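You operate a simulated robot arm through the tools that you are given. There is no shell and no other tool. Be economical: measure what you need, move in short steps, check, and stop when the job is done.

Carry out the task below with a simulated robot arm. There is one attempt and no reset: what you move stays moved.

Task
Fetch the bore cap from the landing table and set it on the steel tray.

Only the result counts: the job must be done as asked and must still hold three seconds after the hand-in. Knocking over, shifting, dropping, spilling or breaking anything else fails it. Lids that push on must go on centred and level and be pressed home; caps that screw on are set level and turned clockwise until they are tight.

Robot
A 6-joint arm with a two-finger parallel gripper, fixed in place. Base frame: the origin is at the foot of the arm, x ahead of it, y to its left, z up; the work surface is at about z = 0.62. Units: m, degrees, N and s.
With the tool pointing down near the work surface it reaches from about 0.2 to 0.66 m from the base axis. Its first joint turns from -66.0 to 66.0 degrees. Payload 2.9 kg.
Tool frame: the origin (TCP) lies between the finger pads and is the grasp point; the fingertips stand 0.03 m ahead of it; z points along the fingers, y is the line along which they close. The gripper opens to 0.11 m. The fingers are 0.02 m wide and 0.01 m thick; the gripper's body (0.048 by 0.112 m) begins 0.055 m behind the TCP.
Orientation is told as [roll, pitch, yaw] about the base's x, y, z axes, in that order, counted from this pose: with the fingers straight down and closing along the base's y, the tool's x points along the base's -x, its y along +y and its z along -z.

Tools
- The arm moves only by the tool apply_moves. Its argument "steps" is a list of rows, each an object (a shift or turn left out is 0, a gripper value left out holds the last) with "delta_pos": the shift along the tool's x, y, z in m, a list of three; "delta_rot": the turn, a rotation vector about the tool's x, y, z in degrees, a list of three; "grip": the opening, from 0 (shut) to 1 (fully open). In form: [{"delta_pos": [tx, ty, tz], "delta_rot": [wx, wy, wz], "grip": grip}, ...]. A call has 1 to 20 rows; each row is the pose to reach, as a shift and turn from the pose commanded when the call began, along the tool's axes at that moment. A row lasts 0.2 s, in which the tool goes at most 0.05 m and 8.6 degrees; a call with a longer step from one row to the next is refused whole, and so is a gripper value outside its range. A pose out of reach is approached as far as the arm can. The call stops where the force on the tool passes 40 N (or 10 N more than at its start, if that is more) or the arm is blocked; 0.2 s more then pass. The fingers move at their own pace (about 0.108 m/s each) and stop on an object; they squeeze with about 21 N. The grip force told is the motor's: it shows also when the fingers shut on nothing. Time passes only in rows, and 0.2 s behind the last, so rows that repeat a pose let the fingers close. The reply holds the time, the measured pose of the TCP, the force on the tool along the base axes, the opening and the grip force, in the units named above and with some noise.
- Cameras (640 x 400 px; columns grow to the right, rows downward): "scene" is fixed at [0.0767, 0.4395, 1.375]; the picture's right is [-0.72, -0.69, 0.00], its down [-0.45, 0.47, -0.76] and it looks along [0.52, -0.55, -0.65] (base axes); focal length 354 px, centre (320, 200). "wrist" rides on the gripper at [0.072, 0.017, -0.103] in the tool frame; the picture's right is [-0.23, 0.97, 0.00], its down [-0.76, -0.18, -0.62] and it looks along [-0.61, -0.14, 0.78] (tool axes); focal length 222 px, centre (320, 200). There is no depth. A picture from a camera that has moved, and an enlarged one, comes with that camera's place and axes in the base frame and with its lens.
- grab_frame(camera): a new picture of that camera. The clock stands still meanwhile.
- close_up(camera, box): a new picture of the part [left, top, right, bottom] of that camera's present view, enlarged. The clock stands still meanwhile.
- hand_in(): hands the job in; it is judged then, once.

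Work in short steps. Places have to be worked out from the pictures, the camera data and where the tool is seen: move nearer, look again, correct. Check each grasp and each placing, and mend what went wrong. You have 90 turns and 38 pictures in all, those below and enlarged ones among them. Open the gripper and draw the arm clear of the work before you hand the job in, unless the task says otherwise; then end with one line.

The tools are called after "Emit:" as a command line: name --argument value ..., lists and objects as JSON in quotes. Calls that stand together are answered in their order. apply_moves: Moves the arm, as the interface text tells. Its arguments: {"type":"object","properties":{"steps":{"type":"array","items":{"type":"object","properties":{"delta_pos":{"type":"array","items":{"type":"number"}},"delta_rot":{"type":"array","items":{"type":"number"}},"grip":{"type":"number"}}}}},"required":["steps"]} The other tools are called the same way: grab_frame (camera) takes a picture; close_up (camera, box) takes an enlarged picture of a part of a camera's view; hand_in () hands the job in.

At the start:

```text
time_s: 0.0
position: [0.4429, -0.2104, 0.8359]
tcp_rot: [0.0, 0.0, 0.0]
ft_force: [0.0, 0.2, -0.1]
finger_gap: 0.1101
gripper_force: 0.1
```

scene: 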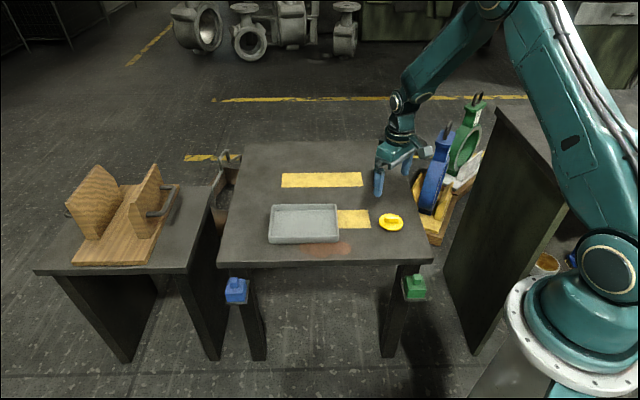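
wrist: 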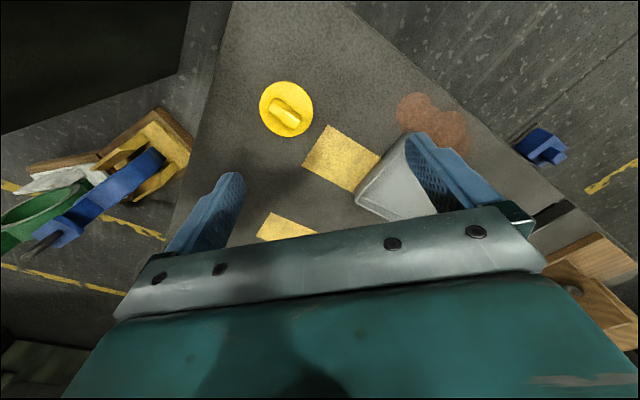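

The cap is the yellow disc, at about (0.446, -0.257) from both cameras. I'll take close-ups of the cap and the tray to get the grip rib's direction and the tray's edges.

Emit:
close_up --camera "wrist" --box '[236, 68, 336, 148]'

Emit:
close_up --camera "scene" --box '[250, 180, 430, 270]'

```text
5.00 times, centred on (286, 108) of wrist
camera zoom: at [0.3704, -0.1936, 0.9398], right [0.23, 0.97, 0.0], down [0.76, -0.18, 0.62], along [0.61, -0.14, -0.78], focal length 1111 px, centre (490, 660)
```

zoom: 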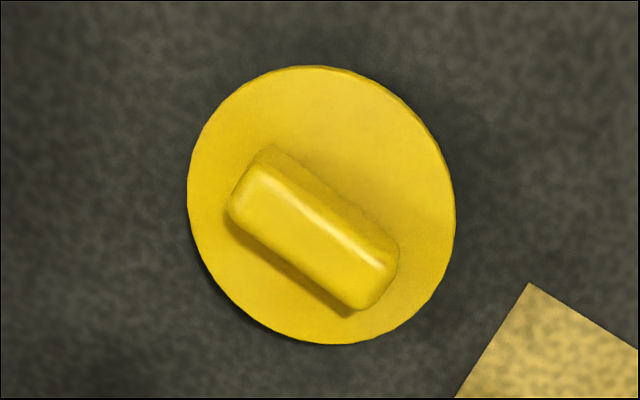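

```text
3.56 times, centred on (340, 225) of scene
camera zoom: at [0.0767, 0.4395, 1.375], right [-0.72, -0.69, 0.0], down [-0.45, 0.47, -0.76], along [0.52, -0.55, -0.65], focal length 1260 px, centre (249, 111)
```

zoom: 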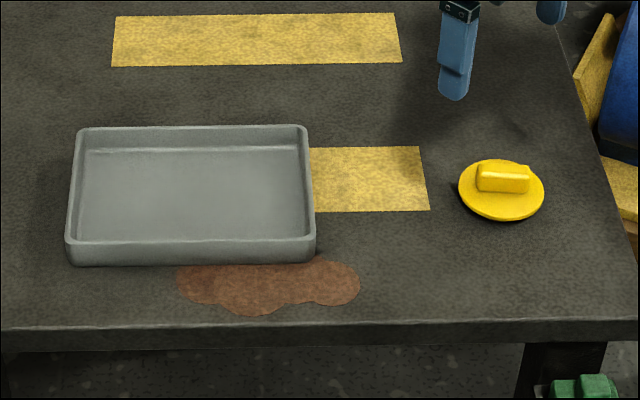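

The cap's rib centre is near (0.450, -0.257), with its long axis about 40° from base x. I'll move above it, yaw +40° and narrow the fingers a bit, then look again.

Emit:
apply_moves --steps '[{"delta_pos": [-0.002, -0.01, 0.015], "delta_rot": [0, 0, -8], "grip": 0.55}, {"delta_pos": [-0.003, -0.02, 0.03], "delta_rot": [0, 0, -16]}, {"delta_pos": [-0.005, -0.03, 0.045], "delta_rot": [0, 0, -24]}, {"delta_pos": [-0.006, -0.04, 0.06], "delta_rot": [0, 0, -32]}, {"delta_pos": [-0.007, -0.047, 0.08], "delta_rot": [0, 0, -40]}, {"delta_pos": [-0.007, -0.047, 0.08], "delta_rot": [0, 0, -40]}]'

Emit:
grab_frame --camera "wrist"

Emit:
close_up --camera "scene" --box '[340, 160, 440, 250]'

```text
time_s: 1.4
position: [0.4492, -0.255, 0.7549]
tcp_rot: [0.0, 0.0, 40.1]
ft_force: [-0.1, 0.7, -0.7]
finger_gap: 0.0604
gripper_force: 0.2
```

```text
33 pictures are left
camera wrist: at [0.3837, -0.29, 0.8582], right [-0.45, 0.89, 0.0], down [0.7, 0.35, 0.62], along [0.56, 0.28, -0.78], focal length 222 px, centre (320, 200)
```

wrist: 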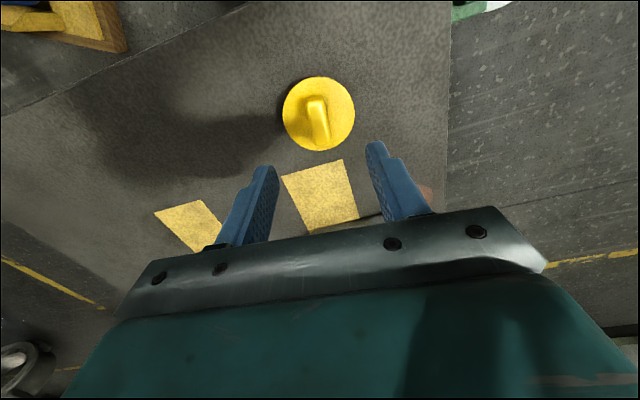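

```text
4.44 times, centred on (390, 205) of scene
camera zoom: at [0.0767, 0.4395, 1.375], right [-0.72, -0.69, 0.0], down [-0.45, 0.47, -0.76], along [0.52, -0.55, -0.65], focal length 1575 px, centre (9, 178)
```

zoom: 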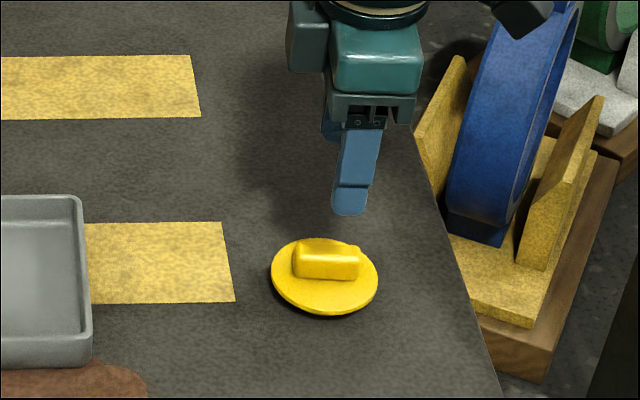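

I'll enlarge the cap in the wrist view to refine its centre and rib direction.

Emit:
close_up --camera "wrist" --box '[270, 70, 370, 160]'

```text
4.44 times, centred on (320, 115) of wrist
camera zoom: at [0.3837, -0.29, 0.8582], right [-0.45, 0.89, 0.0], down [0.7, 0.35, 0.62], along [0.56, 0.28, -0.78], focal length 987 px, centre (320, 578)
```

zoom: 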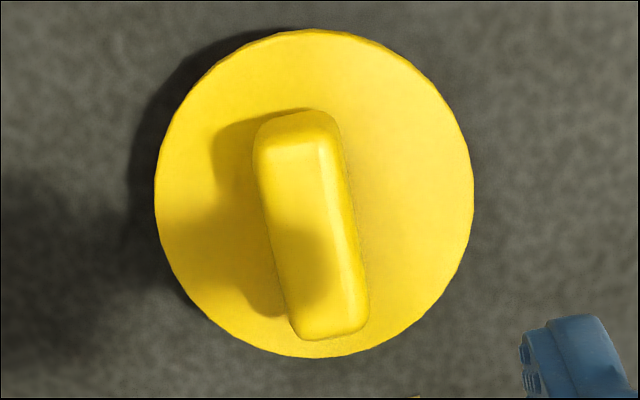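

The rib axis is about 37.6° and its centre about (0.4497, -0.2585). I'll correct by a few millimetres and descend to just above the flange.

Emit:
apply_moves --steps '[{"delta_pos": [0.0018, -0.0028, 0.03], "delta_rot": [0, 0, 2.4], "grip": 0.45}, {"delta_pos": [0.0018, -0.0028, 0.06], "delta_rot": [0, 0, 2.4]}, {"delta_pos": [0.0018, -0.0028, 0.08], "delta_rot": [0, 0, 2.4]}, {"delta_pos": [0.0018, -0.0028, 0.08], "delta_rot": [0, 0, 2.4]}]'

Emit:
grab_frame --camera "wrist"

Emit:
close_up --camera "scene" --box '[360, 190, 420, 240]'

```text
time_s: 2.4
position: [0.4486, -0.26, 0.6758]
tcp_rot: [0.0, 0.0, 37.7]
ft_force: [0.6, -0.3, -0.6]
finger_gap: 0.0493
gripper_force: 0.1
```

```text
30 pictures are left
camera wrist: at [0.3814, -0.291, 0.7792], right [-0.41, 0.91, 0.0], down [0.71, 0.32, 0.62], along [0.57, 0.26, -0.78], focal length 222 px, centre (320, 200)
```

wrist: 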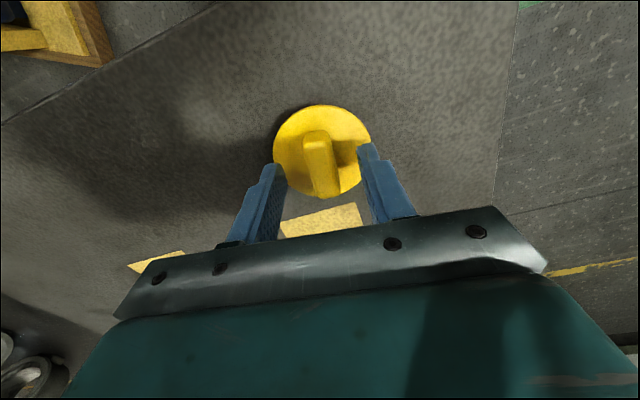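

```text
8.00 times, centred on (390, 215) of scene
camera zoom: at [0.0767, 0.4395, 1.375], right [-0.72, -0.69, 0.0], down [-0.45, 0.47, -0.76], along [0.52, -0.55, -0.65], focal length 2834 px, centre (-240, 80)
```

zoom: 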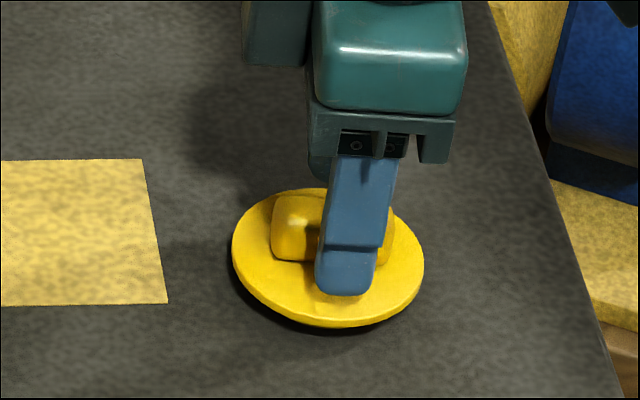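

The fingers straddle the rib with the tips just above the flange. I'll lower a few more millimetres, watch the force, and close.

Emit:
apply_moves --steps '[{"delta_pos": [0, 0, 0.003]}, {"delta_pos": [0, 0, 0.006]}, {"delta_pos": [0, 0, 0.006]}]'

Emit:
close_up --camera "scene" --box '[360, 190, 420, 240]'

```text
time_s: 3.2
position: [0.4511, -0.26, 0.6695]
tcp_rot: [0.0, 0.0, 37.7]
ft_force: [0.1, 0.7, -0.2]
finger_gap: 0.0496
gripper_force: 0.0
```

```text
8.00 times, centred on (390, 215) of scene
camera zoom: at [0.0767, 0.4395, 1.375], right [-0.72, -0.69, 0.0], down [-0.45, 0.47, -0.76], along [0.52, -0.55, -0.65], focal length 2834 px, centre (-240, 80)
```

zoom: 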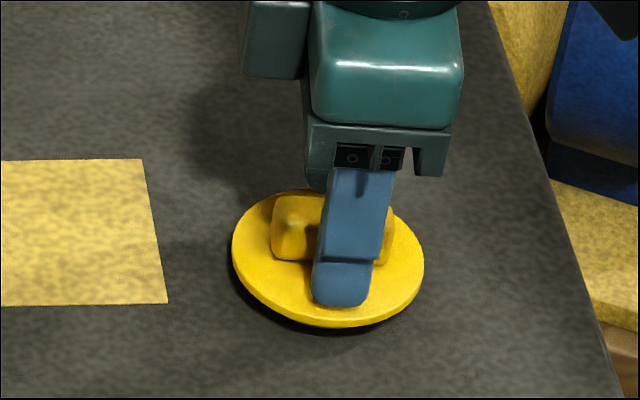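

No contact yet, and the tips sit just above the flange beside the rib. I'll close the gripper.

Emit:
apply_moves --steps '[{"grip": 0.0}, {"grip": 0.0}, {"grip": 0.0}, {"grip": 0.0}]'

```text
time_s: 4.2
position: [0.4504, -0.2603, 0.6687]
tcp_rot: [0.0, 0.0, 37.6]
ft_force: [0.5, -0.4, 0.3]
finger_gap: 0.0169
gripper_force: 21.0
```

The gripper holds something 17 mm wide, which matches the rib. I'll lift straight up and check.

Emit:
apply_moves --steps '[{"delta_pos": [0, 0, -0.015]}, {"delta_pos": [0, 0, -0.04]}, {"delta_pos": [0, 0, -0.07]}, {"delta_pos": [0, 0, -0.1]}, {"delta_pos": [0, 0, -0.1]}]'

Emit:
grab_frame --camera "scene"

Emit:
grab_frame --camera "wrist"

```text
time_s: 5.4
position: [0.449, -0.2595, 0.7711]
tcp_rot: [0.0, 0.0, 37.5]
ft_force: [-0.1, -1.0, 0.5]
finger_gap: 0.0002
gripper_force: 20.8
```

```text
27 pictures are left
```

scene: 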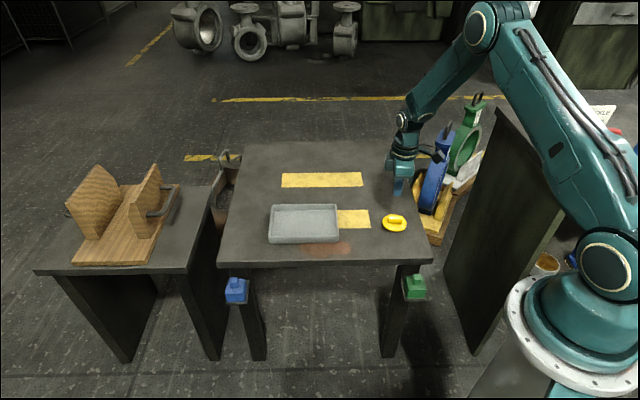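

```text
26 pictures are left
camera wrist: at [0.3809, -0.2908, 0.8738], right [-0.41, 0.91, 0.0], down [0.71, 0.32, 0.62], along [0.57, 0.26, -0.78], focal length 222 px, centre (320, 200)
```

wrist: 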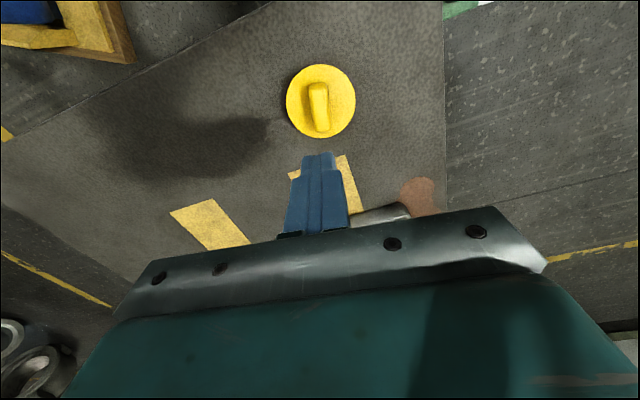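

The cap slipped out as I lifted: the gap reads 0 and the cap is still on the table. I'll measure its new pose and its height from both cameras.

Emit:
close_up --camera "scene" --box '[364, 198, 424, 248]'

Emit:
close_up --camera "wrist" --box '[270, 55, 370, 145]'

```text
8.00 times, centred on (394, 223) of scene
camera zoom: at [0.0766, 0.4395, 1.375], right [-0.72, -0.69, 0.0], down [-0.45, 0.47, -0.76], along [0.52, -0.55, -0.65], focal length 2834 px, centre (-272, 16)
```

zoom: 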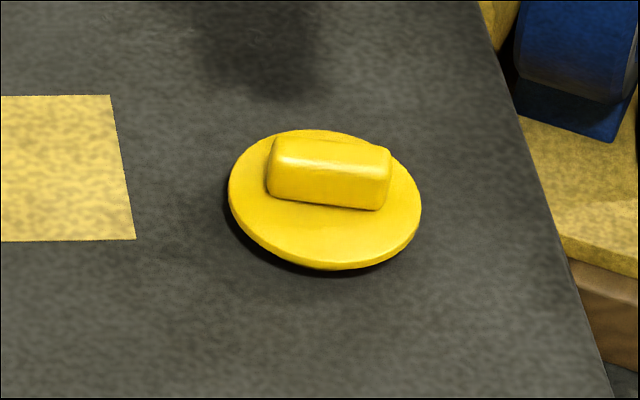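

```text
4.44 times, centred on (320, 100) of wrist
camera zoom: at [0.3809, -0.2908, 0.8738], right [-0.41, 0.91, 0.0], down [0.71, 0.32, 0.62], along [0.57, 0.26, -0.78], focal length 987 px, centre (320, 644)
```

zoom: 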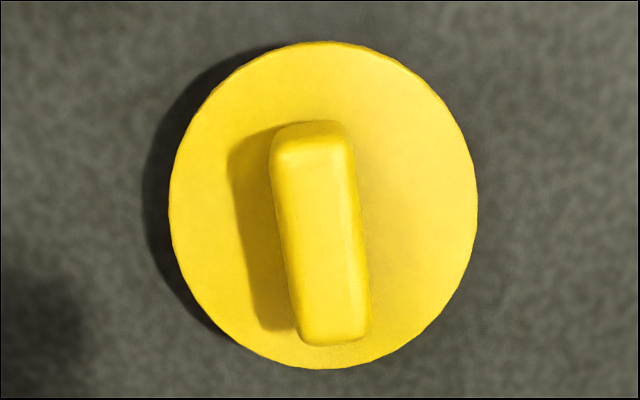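

Both cameras put the rib top at about z = 0.657, with the cap now centred near (0.4385, -0.264) and its rib at about 34°. The last grip was shallow and off-centre, so I'll reopen, recentre and descend to regrip deeper.

Emit:
apply_moves --steps '[{"delta_pos": [0.011, 0.0028, 0], "delta_rot": [0, 0, 3], "grip": 0.45}, {"delta_pos": [0.011, 0.0028, 0.0], "delta_rot": [0, 0, 3]}, {"delta_pos": [0.011, 0.0028, 0.03], "delta_rot": [0, 0, 3]}, {"delta_pos": [0.011, 0.0028, 0.06], "delta_rot": [0, 0, 3]}, {"delta_pos": [0.011, 0.0028, 0.085], "delta_rot": [0, 0, 3]}, {"delta_pos": [0.011, 0.0028, 0.095], "delta_rot": [0, 0, 3]}, {"delta_pos": [0.011, 0.0028, 0.095], "delta_rot": [0, 0, 3]}]'

Emit:
close_up --camera "wrist" --box '[220, 80, 420, 240]'

Emit:
close_up --camera "scene" --box '[364, 198, 424, 248]'

```text
time_s: 7.0
position: [0.4382, -0.2649, 0.6776]
tcp_rot: [0.0, 0.0, 34.6]
ft_force: [-0.3, 1.6, -0.1]
finger_gap: 0.0492
gripper_force: 0.0
```

```text
2.50 times, centred on (320, 160) of wrist
camera zoom: at [0.369, -0.2933, 0.7807], right [-0.37, 0.93, 0.0], down [0.73, 0.29, 0.62], along [0.58, 0.23, -0.78], focal length 555 px, centre (320, 300)
```

zoom: 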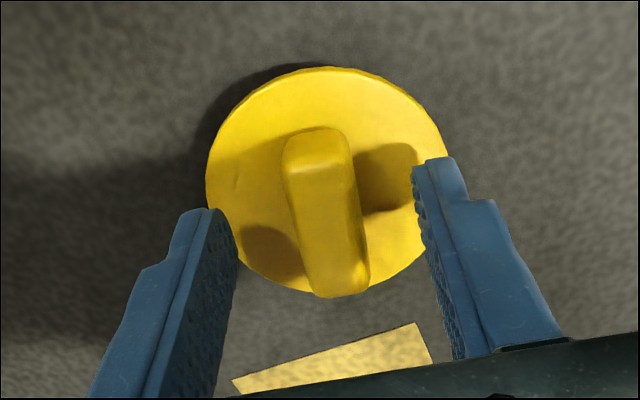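

```text
8.00 times, centred on (394, 223) of scene
camera zoom: at [0.0767, 0.4395, 1.375], right [-0.72, -0.69, 0.0], down [-0.45, 0.47, -0.76], along [0.52, -0.55, -0.65], focal length 2834 px, centre (-272, 16)
```

zoom: 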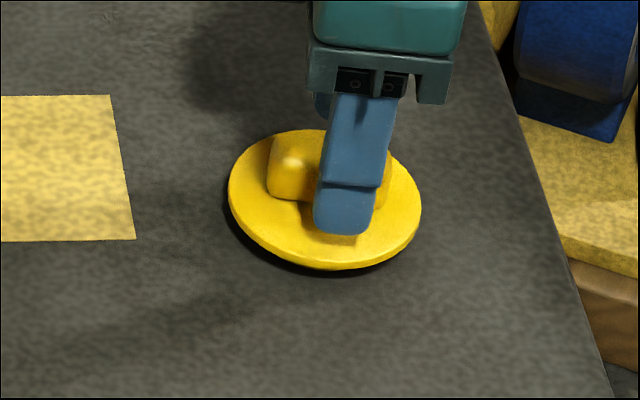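

Comparing the two views, the finger shadows are well off the flange. The rib top must be nearer z ≈ 0.643, so the first grip caught only its rounded top. I'll lower further in small steps until light contact or a tip height of about 0.630.

Emit:
apply_moves --steps '[{"delta_pos": [-0.002, 0, 0.004]}, {"delta_pos": [-0.002, 0, 0.008]}, {"delta_pos": [-0.002, 0, 0.011]}, {"delta_pos": [-0.002, 0, 0.013]}, {"delta_pos": [-0.002, 0, 0.013]}]'

Emit:
close_up --camera "scene" --box '[364, 198, 424, 248]'

Emit:
close_up --camera "wrist" --box '[220, 80, 420, 240]'

```text
time_s: 8.1
position: [0.4416, -0.265, 0.6657]
tcp_rot: [-0.1, 0.0, 34.6]
ft_force: [-1.0, 0.7, 7.5]
finger_gap: 0.0495
gripper_force: 0.0
stopped in row 5: the force on the tool passed its limit (the readings are from after the stop); the commanded pose is now the measured one
```

```text
8.00 times, centred on (394, 223) of scene
camera zoom: at [0.0765, 0.4395, 1.375], right [-0.72, -0.69, 0.0], down [-0.45, 0.47, -0.76], along [0.52, -0.55, -0.65], focal length 2834 px, centre (-272, 16)
```

zoom: 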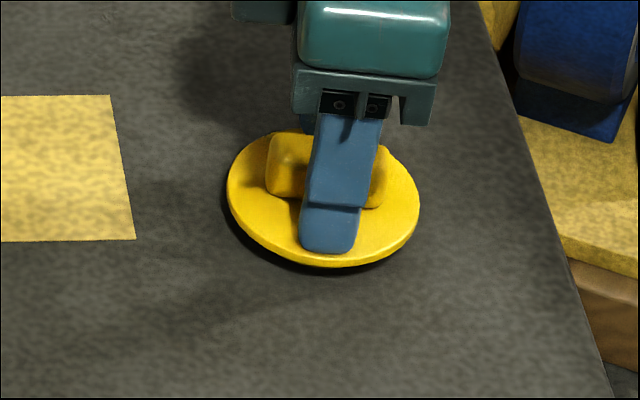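

```text
2.50 times, centred on (320, 160) of wrist
camera zoom: at [0.3726, -0.2923, 0.7691], right [-0.37, 0.93, 0.0], down [0.73, 0.29, 0.62], along [0.58, 0.23, -0.78], focal length 555 px, centre (320, 300)
```

zoom: 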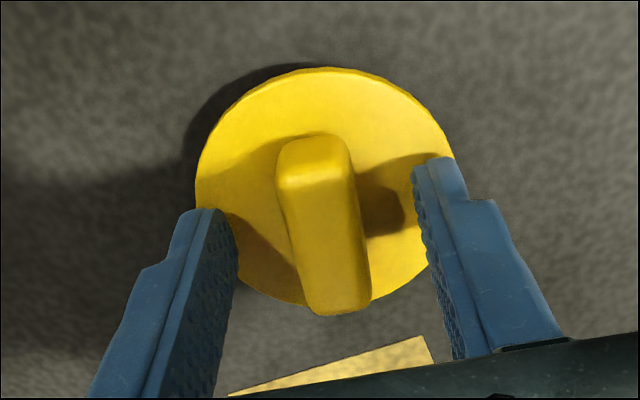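

Contact came at tip height of about 0.636, so that is the flange top. The cap is a few millimetres off along tool +y and slightly toward the base. I'll recentre, back off 1 mm, close, and lift very slightly to watch the force.

Emit:
apply_moves --steps '[{"delta_pos": [0.0, 0.0, -0.002]}, {"delta_pos": [0.003, 0.003, -0.002]}, {"delta_pos": [0.003, 0.003, -0.001], "grip": 0.0}, {"delta_pos": [0.003, 0.003, -0.001]}, {"delta_pos": [0.003, 0.003, -0.001]}, {"delta_pos": [0.003, 0.003, -0.001]}]'

Emit:
apply_moves --steps '[{"delta_pos": [0, 0, -0.002]}, {"delta_pos": [0, 0, -0.004]}, {"delta_pos": [0, 0, -0.006]}, {"delta_pos": [0, 0, -0.006]}]'

Emit:
close_up --camera "scene" --box '[364, 198, 424, 248]'

```text
time_s: 9.5
position: [0.4381, -0.2643, 0.666]
tcp_rot: [0.0, 0.0, 34.6]
ft_force: [-2.6, 0.9, 16.5]
finger_gap: 0.0168
gripper_force: 21.4
```

```text
time_s: 10.5
position: [0.4372, -0.2643, 0.6713]
tcp_rot: [0.0, -0.1, 34.6]
ft_force: [-0.3, 1.2, -1.2]
finger_gap: 0.0168
gripper_force: 21.3
```

```text
8.00 times, centred on (394, 223) of scene
camera zoom: at [0.0767, 0.4395, 1.375], right [-0.72, -0.69, 0.0], down [-0.45, 0.47, -0.76], along [0.52, -0.55, -0.65], focal length 2834 px, centre (-272, 16)
```

zoom: 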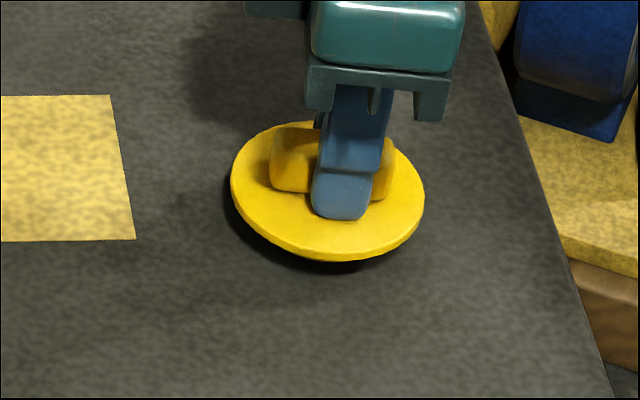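

The cap is rising with the gripper and is light. I'll keep lifting slowly.

Emit:
apply_moves --steps '[{"delta_pos": [0, 0, -0.005]}, {"delta_pos": [0, 0, -0.01]}, {"delta_pos": [0, 0, -0.015]}, {"delta_pos": [0, 0, -0.02]}, {"delta_pos": [0, 0, -0.02]}]'

Emit:
close_up --camera "scene" --box '[364, 188, 424, 238]'

```text
time_s: 11.7
position: [0.436, -0.2627, 0.6928]
tcp_rot: [-0.1, 0.1, 34.7]
ft_force: [-1.2, -0.6, 0.0]
finger_gap: 0.0171
gripper_force: 20.6
```

```text
8.00 times, centred on (394, 213) of scene
camera zoom: at [0.0767, 0.4395, 1.375], right [-0.72, -0.69, 0.0], down [-0.45, 0.47, -0.76], along [0.52, -0.55, -0.65], focal length 2834 px, centre (-272, 96)
```

zoom: 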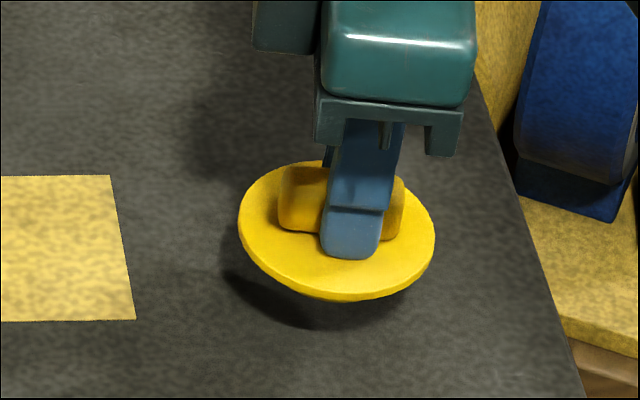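

The cap is clear of the table and held. I'll lift a bit more, then travel slowly and smoothly toward the tray point, about (0.606, -0.096).

Emit:
apply_moves --steps '[{"delta_pos": [0, 0, -0.006]}, {"delta_pos": [0, 0, -0.014]}, {"delta_pos": [0, 0, -0.024]}, {"delta_pos": [0, 0, -0.034]}, {"delta_pos": [0, 0, -0.042]}, {"delta_pos": [0, 0, -0.046]}, {"delta_pos": [-0.006, 0.001, -0.046]}, {"delta_pos": [-0.0174, 0.003, -0.046]}, {"delta_pos": [-0.03, 0.0052, -0.046]}, {"delta_pos": [-0.045, 0.0078, -0.046]}, {"delta_pos": [-0.055, 0.0095, -0.046]}, {"delta_pos": [-0.06, 0.0104, -0.046]}]'

Emit:
grab_frame --camera "scene"

```text
time_s: 14.3
position: [0.48, -0.2202, 0.7368]
tcp_rot: [-0.1, -0.1, 34.6]
ft_force: [0.4, -0.8, -0.3]
finger_gap: 0.0165
gripper_force: 20.9
```

```text
17 pictures are left
```

scene: 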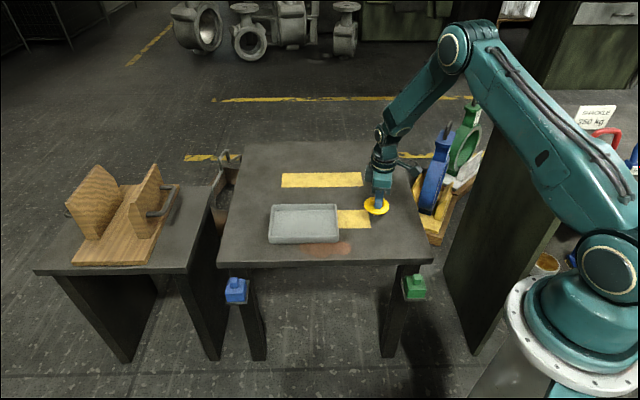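

The cap is still held. I'll continue slowly to above the tray.

Emit:
apply_moves --steps '[{"delta_pos": [-0.006, 0.001, 0]}, {"delta_pos": [-0.018, 0.003, 0]}, {"delta_pos": [-0.034, 0.006, 0]}, {"delta_pos": [-0.052, 0.009, 0]}, {"delta_pos": [-0.07, 0.0121, 0]}, {"delta_pos": [-0.088, 0.0153, 0]}, {"delta_pos": [-0.106, 0.0184, 0]}, {"delta_pos": [-0.124, 0.0215, 0]}, {"delta_pos": [-0.142, 0.0246, 0]}, {"delta_pos": [-0.158, 0.0274, 0]}, {"delta_pos": [-0.169, 0.0293, 0]}, {"delta_pos": [-0.1742, 0.0302, 0]}, {"delta_pos": [-0.1742, 0.0302, 0]}]'

Emit:
close_up --camera "scene" --box '[250, 150, 410, 250]'

Emit:
grab_frame --camera "wrist"

```text
time_s: 17.1
position: [0.6079, -0.0972, 0.7395]
tcp_rot: [0.0, 0.1, 34.6]
ft_force: [-0.1, -0.5, -0.9]
finger_gap: 0.0169
gripper_force: 21.0
```

```text
4.00 times, centred on (330, 200) of scene
camera zoom: at [0.0767, 0.4395, 1.375], right [-0.72, -0.69, 0.0], down [-0.45, 0.47, -0.76], along [0.52, -0.55, -0.65], focal length 1417 px, centre (280, 200)
```

zoom: 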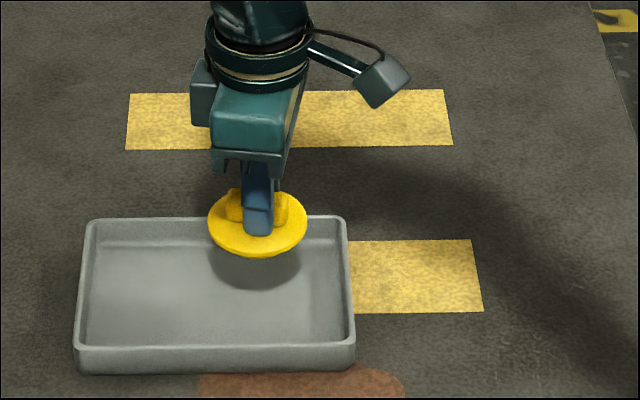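

```text
15 pictures are left
camera wrist: at [0.5384, -0.1249, 0.8418], right [-0.37, 0.93, 0.0], down [0.73, 0.29, 0.62], along [0.58, 0.23, -0.78], focal length 222 px, centre (320, 200)
```

wrist: 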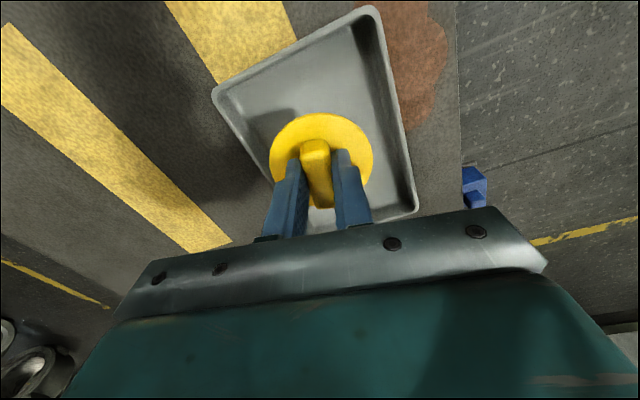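

The cap should come down well inside the tray, around image (256, 297), clear of the walls. I'll lower it slowly to just above the floor.

Emit:
apply_moves --steps '[{"delta_pos": [0, 0, 0.004]}, {"delta_pos": [0, 0, 0.012]}, {"delta_pos": [0, 0, 0.022]}, {"delta_pos": [0, 0, 0.032]}, {"delta_pos": [0, 0, 0.042]}, {"delta_pos": [0, 0, 0.05]}, {"delta_pos": [0, 0, 0.056]}, {"delta_pos": [0, 0, 0.06]}, {"delta_pos": [0, 0, 0.06]}]'

Emit:
close_up --camera "scene" --box '[260, 180, 360, 250]'

```text
time_s: 19.1
position: [0.6063, -0.0967, 0.6772]
tcp_rot: [0.0, -0.1, 34.6]
ft_force: [0.1, 0.0, -0.6]
finger_gap: 0.0168
gripper_force: 21.0
```

```text
5.71 times, centred on (310, 215) of scene
camera zoom: at [0.0767, 0.4395, 1.375], right [-0.72, -0.69, 0.0], down [-0.45, 0.47, -0.76], along [0.52, -0.55, -0.65], focal length 2024 px, centre (377, 114)
```

zoom: 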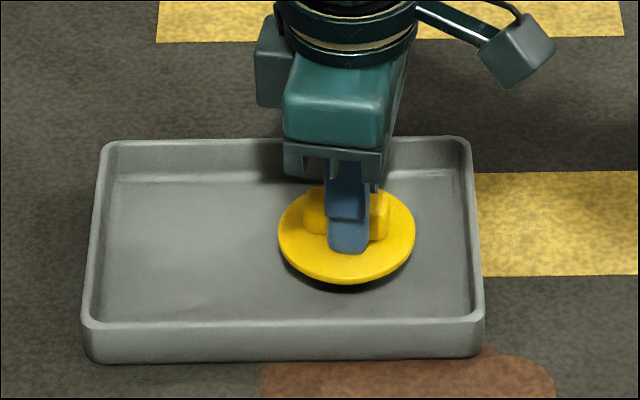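

It's inside the tray, just above the floor, with no contact yet. I'll lower in 1.5 mm steps until I feel contact.

Emit:
apply_moves --steps '[{"delta_pos": [0, 0, 0.0015]}, {"delta_pos": [0, 0, 0.003]}, {"delta_pos": [0, 0, 0.0045]}, {"delta_pos": [0, 0, 0.006]}]'

```text
time_s: 20.1
position: [0.6074, -0.0966, 0.6723]
tcp_rot: [0.0, -0.1, 34.6]
ft_force: [-1.4, 0.5, -0.7]
finger_gap: 0.0168
gripper_force: 21.0
```

No contact yet, so I'll continue down in 1 mm steps.

Emit:
apply_moves --steps '[{"delta_pos": [0, 0, 0.001]}, {"delta_pos": [0, 0, 0.002]}, {"delta_pos": [0, 0, 0.003]}]'

```text
time_s: 20.9
position: [0.6092, -0.0986, 0.671]
tcp_rot: [-0.2, -0.2, 34.7]
ft_force: [-10.2, 1.7, 33.7]
finger_gap: 0.017
gripper_force: 20.5
```

The cap is on the floor at 34 N. I'll ease back 1.5 mm to unload it, open moderately, and look.

Emit:
apply_moves --steps '[{"delta_pos": [0, 0, -0.001]}, {"delta_pos": [0, 0, -0.002]}, {"delta_pos": [0, 0, -0.002], "grip": 0.4}, {"delta_pos": [0, 0, -0.002]}, {"delta_pos": [0, 0, -0.002]}]'

Emit:
close_up --camera "scene" --box '[260, 180, 360, 250]'

```text
time_s: 22.1
position: [0.608, -0.0988, 0.6719]
tcp_rot: [-0.1, 0.0, 34.6]
ft_force: [3.7, -2.6, 18.7]
finger_gap: 0.0408
gripper_force: 0.0
```

```text
5.71 times, centred on (310, 215) of scene
camera zoom: at [0.0764, 0.4395, 1.375], right [-0.72, -0.69, 0.0], down [-0.45, 0.47, -0.76], along [0.52, -0.55, -0.65], focal length 2024 px, centre (377, 114)
```

zoom: 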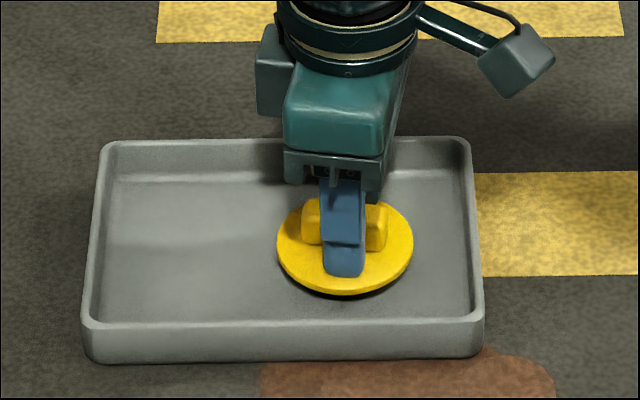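

The fingers are open and the cap rests on the tray floor. I'll draw straight up and clear.

Emit:
apply_moves --steps '[{"delta_pos": [0, 0, -0.005]}, {"delta_pos": [0, 0, -0.015]}, {"delta_pos": [0, 0, -0.035]}, {"delta_pos": [0, 0, -0.065]}, {"delta_pos": [0, 0, -0.1]}, {"delta_pos": [0.04, 0, -0.12]}, {"delta_pos": [0.08, 0, -0.13]}, {"delta_pos": [0.12, 0, -0.13]}, {"delta_pos": [0.15, 0, -0.13]}, {"delta_pos": [0.15, 0, -0.13]}]'

Emit:
grab_frame --camera "scene"

Emit:
close_up --camera "scene" --box '[260, 180, 360, 250]'

```text
time_s: 24.3
position: [0.4787, -0.1819, 0.802]
tcp_rot: [0.1, 0.0, 34.6]
ft_force: [0.5, 0.5, -0.1]
finger_gap: 0.0436
gripper_force: 0.1
```

```text
12 pictures are left
```

scene: 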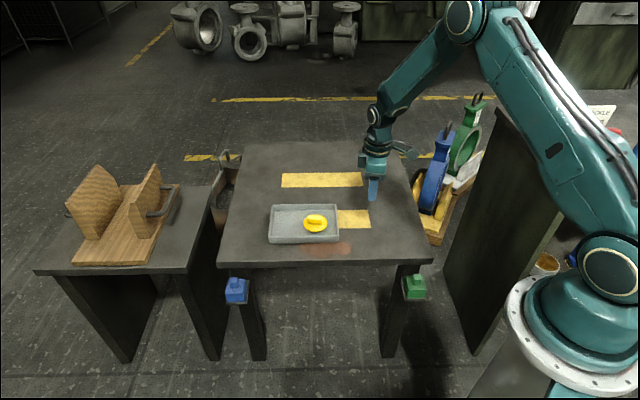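

```text
5.71 times, centred on (310, 215) of scene
camera zoom: at [0.0766, 0.4395, 1.375], right [-0.72, -0.69, 0.0], down [-0.45, 0.47, -0.76], along [0.52, -0.55, -0.65], focal length 2024 px, centre (377, 114)
```

zoom: 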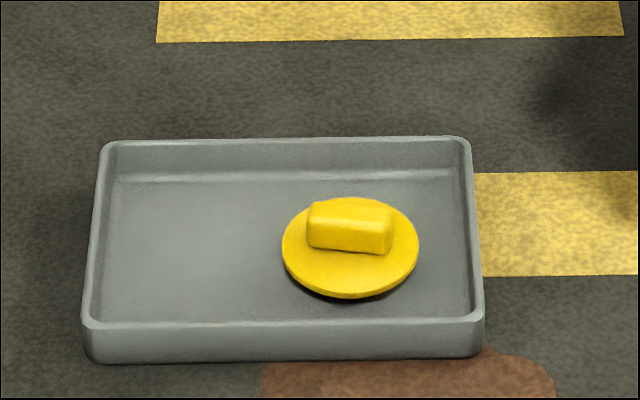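

The cap sits upright in the tray, the tray has not moved, and the arm is clear with the gripper open. I'll hand it in.

Emit:
hand_in

```text
The job is handed in.
```

The bore cap is on the steel tray, upright and clear of the walls, and the job is handed in. The first grip slipped on lifting and shifted the cap about 1 cm on the table, but the second held; nothing else was seen to move.
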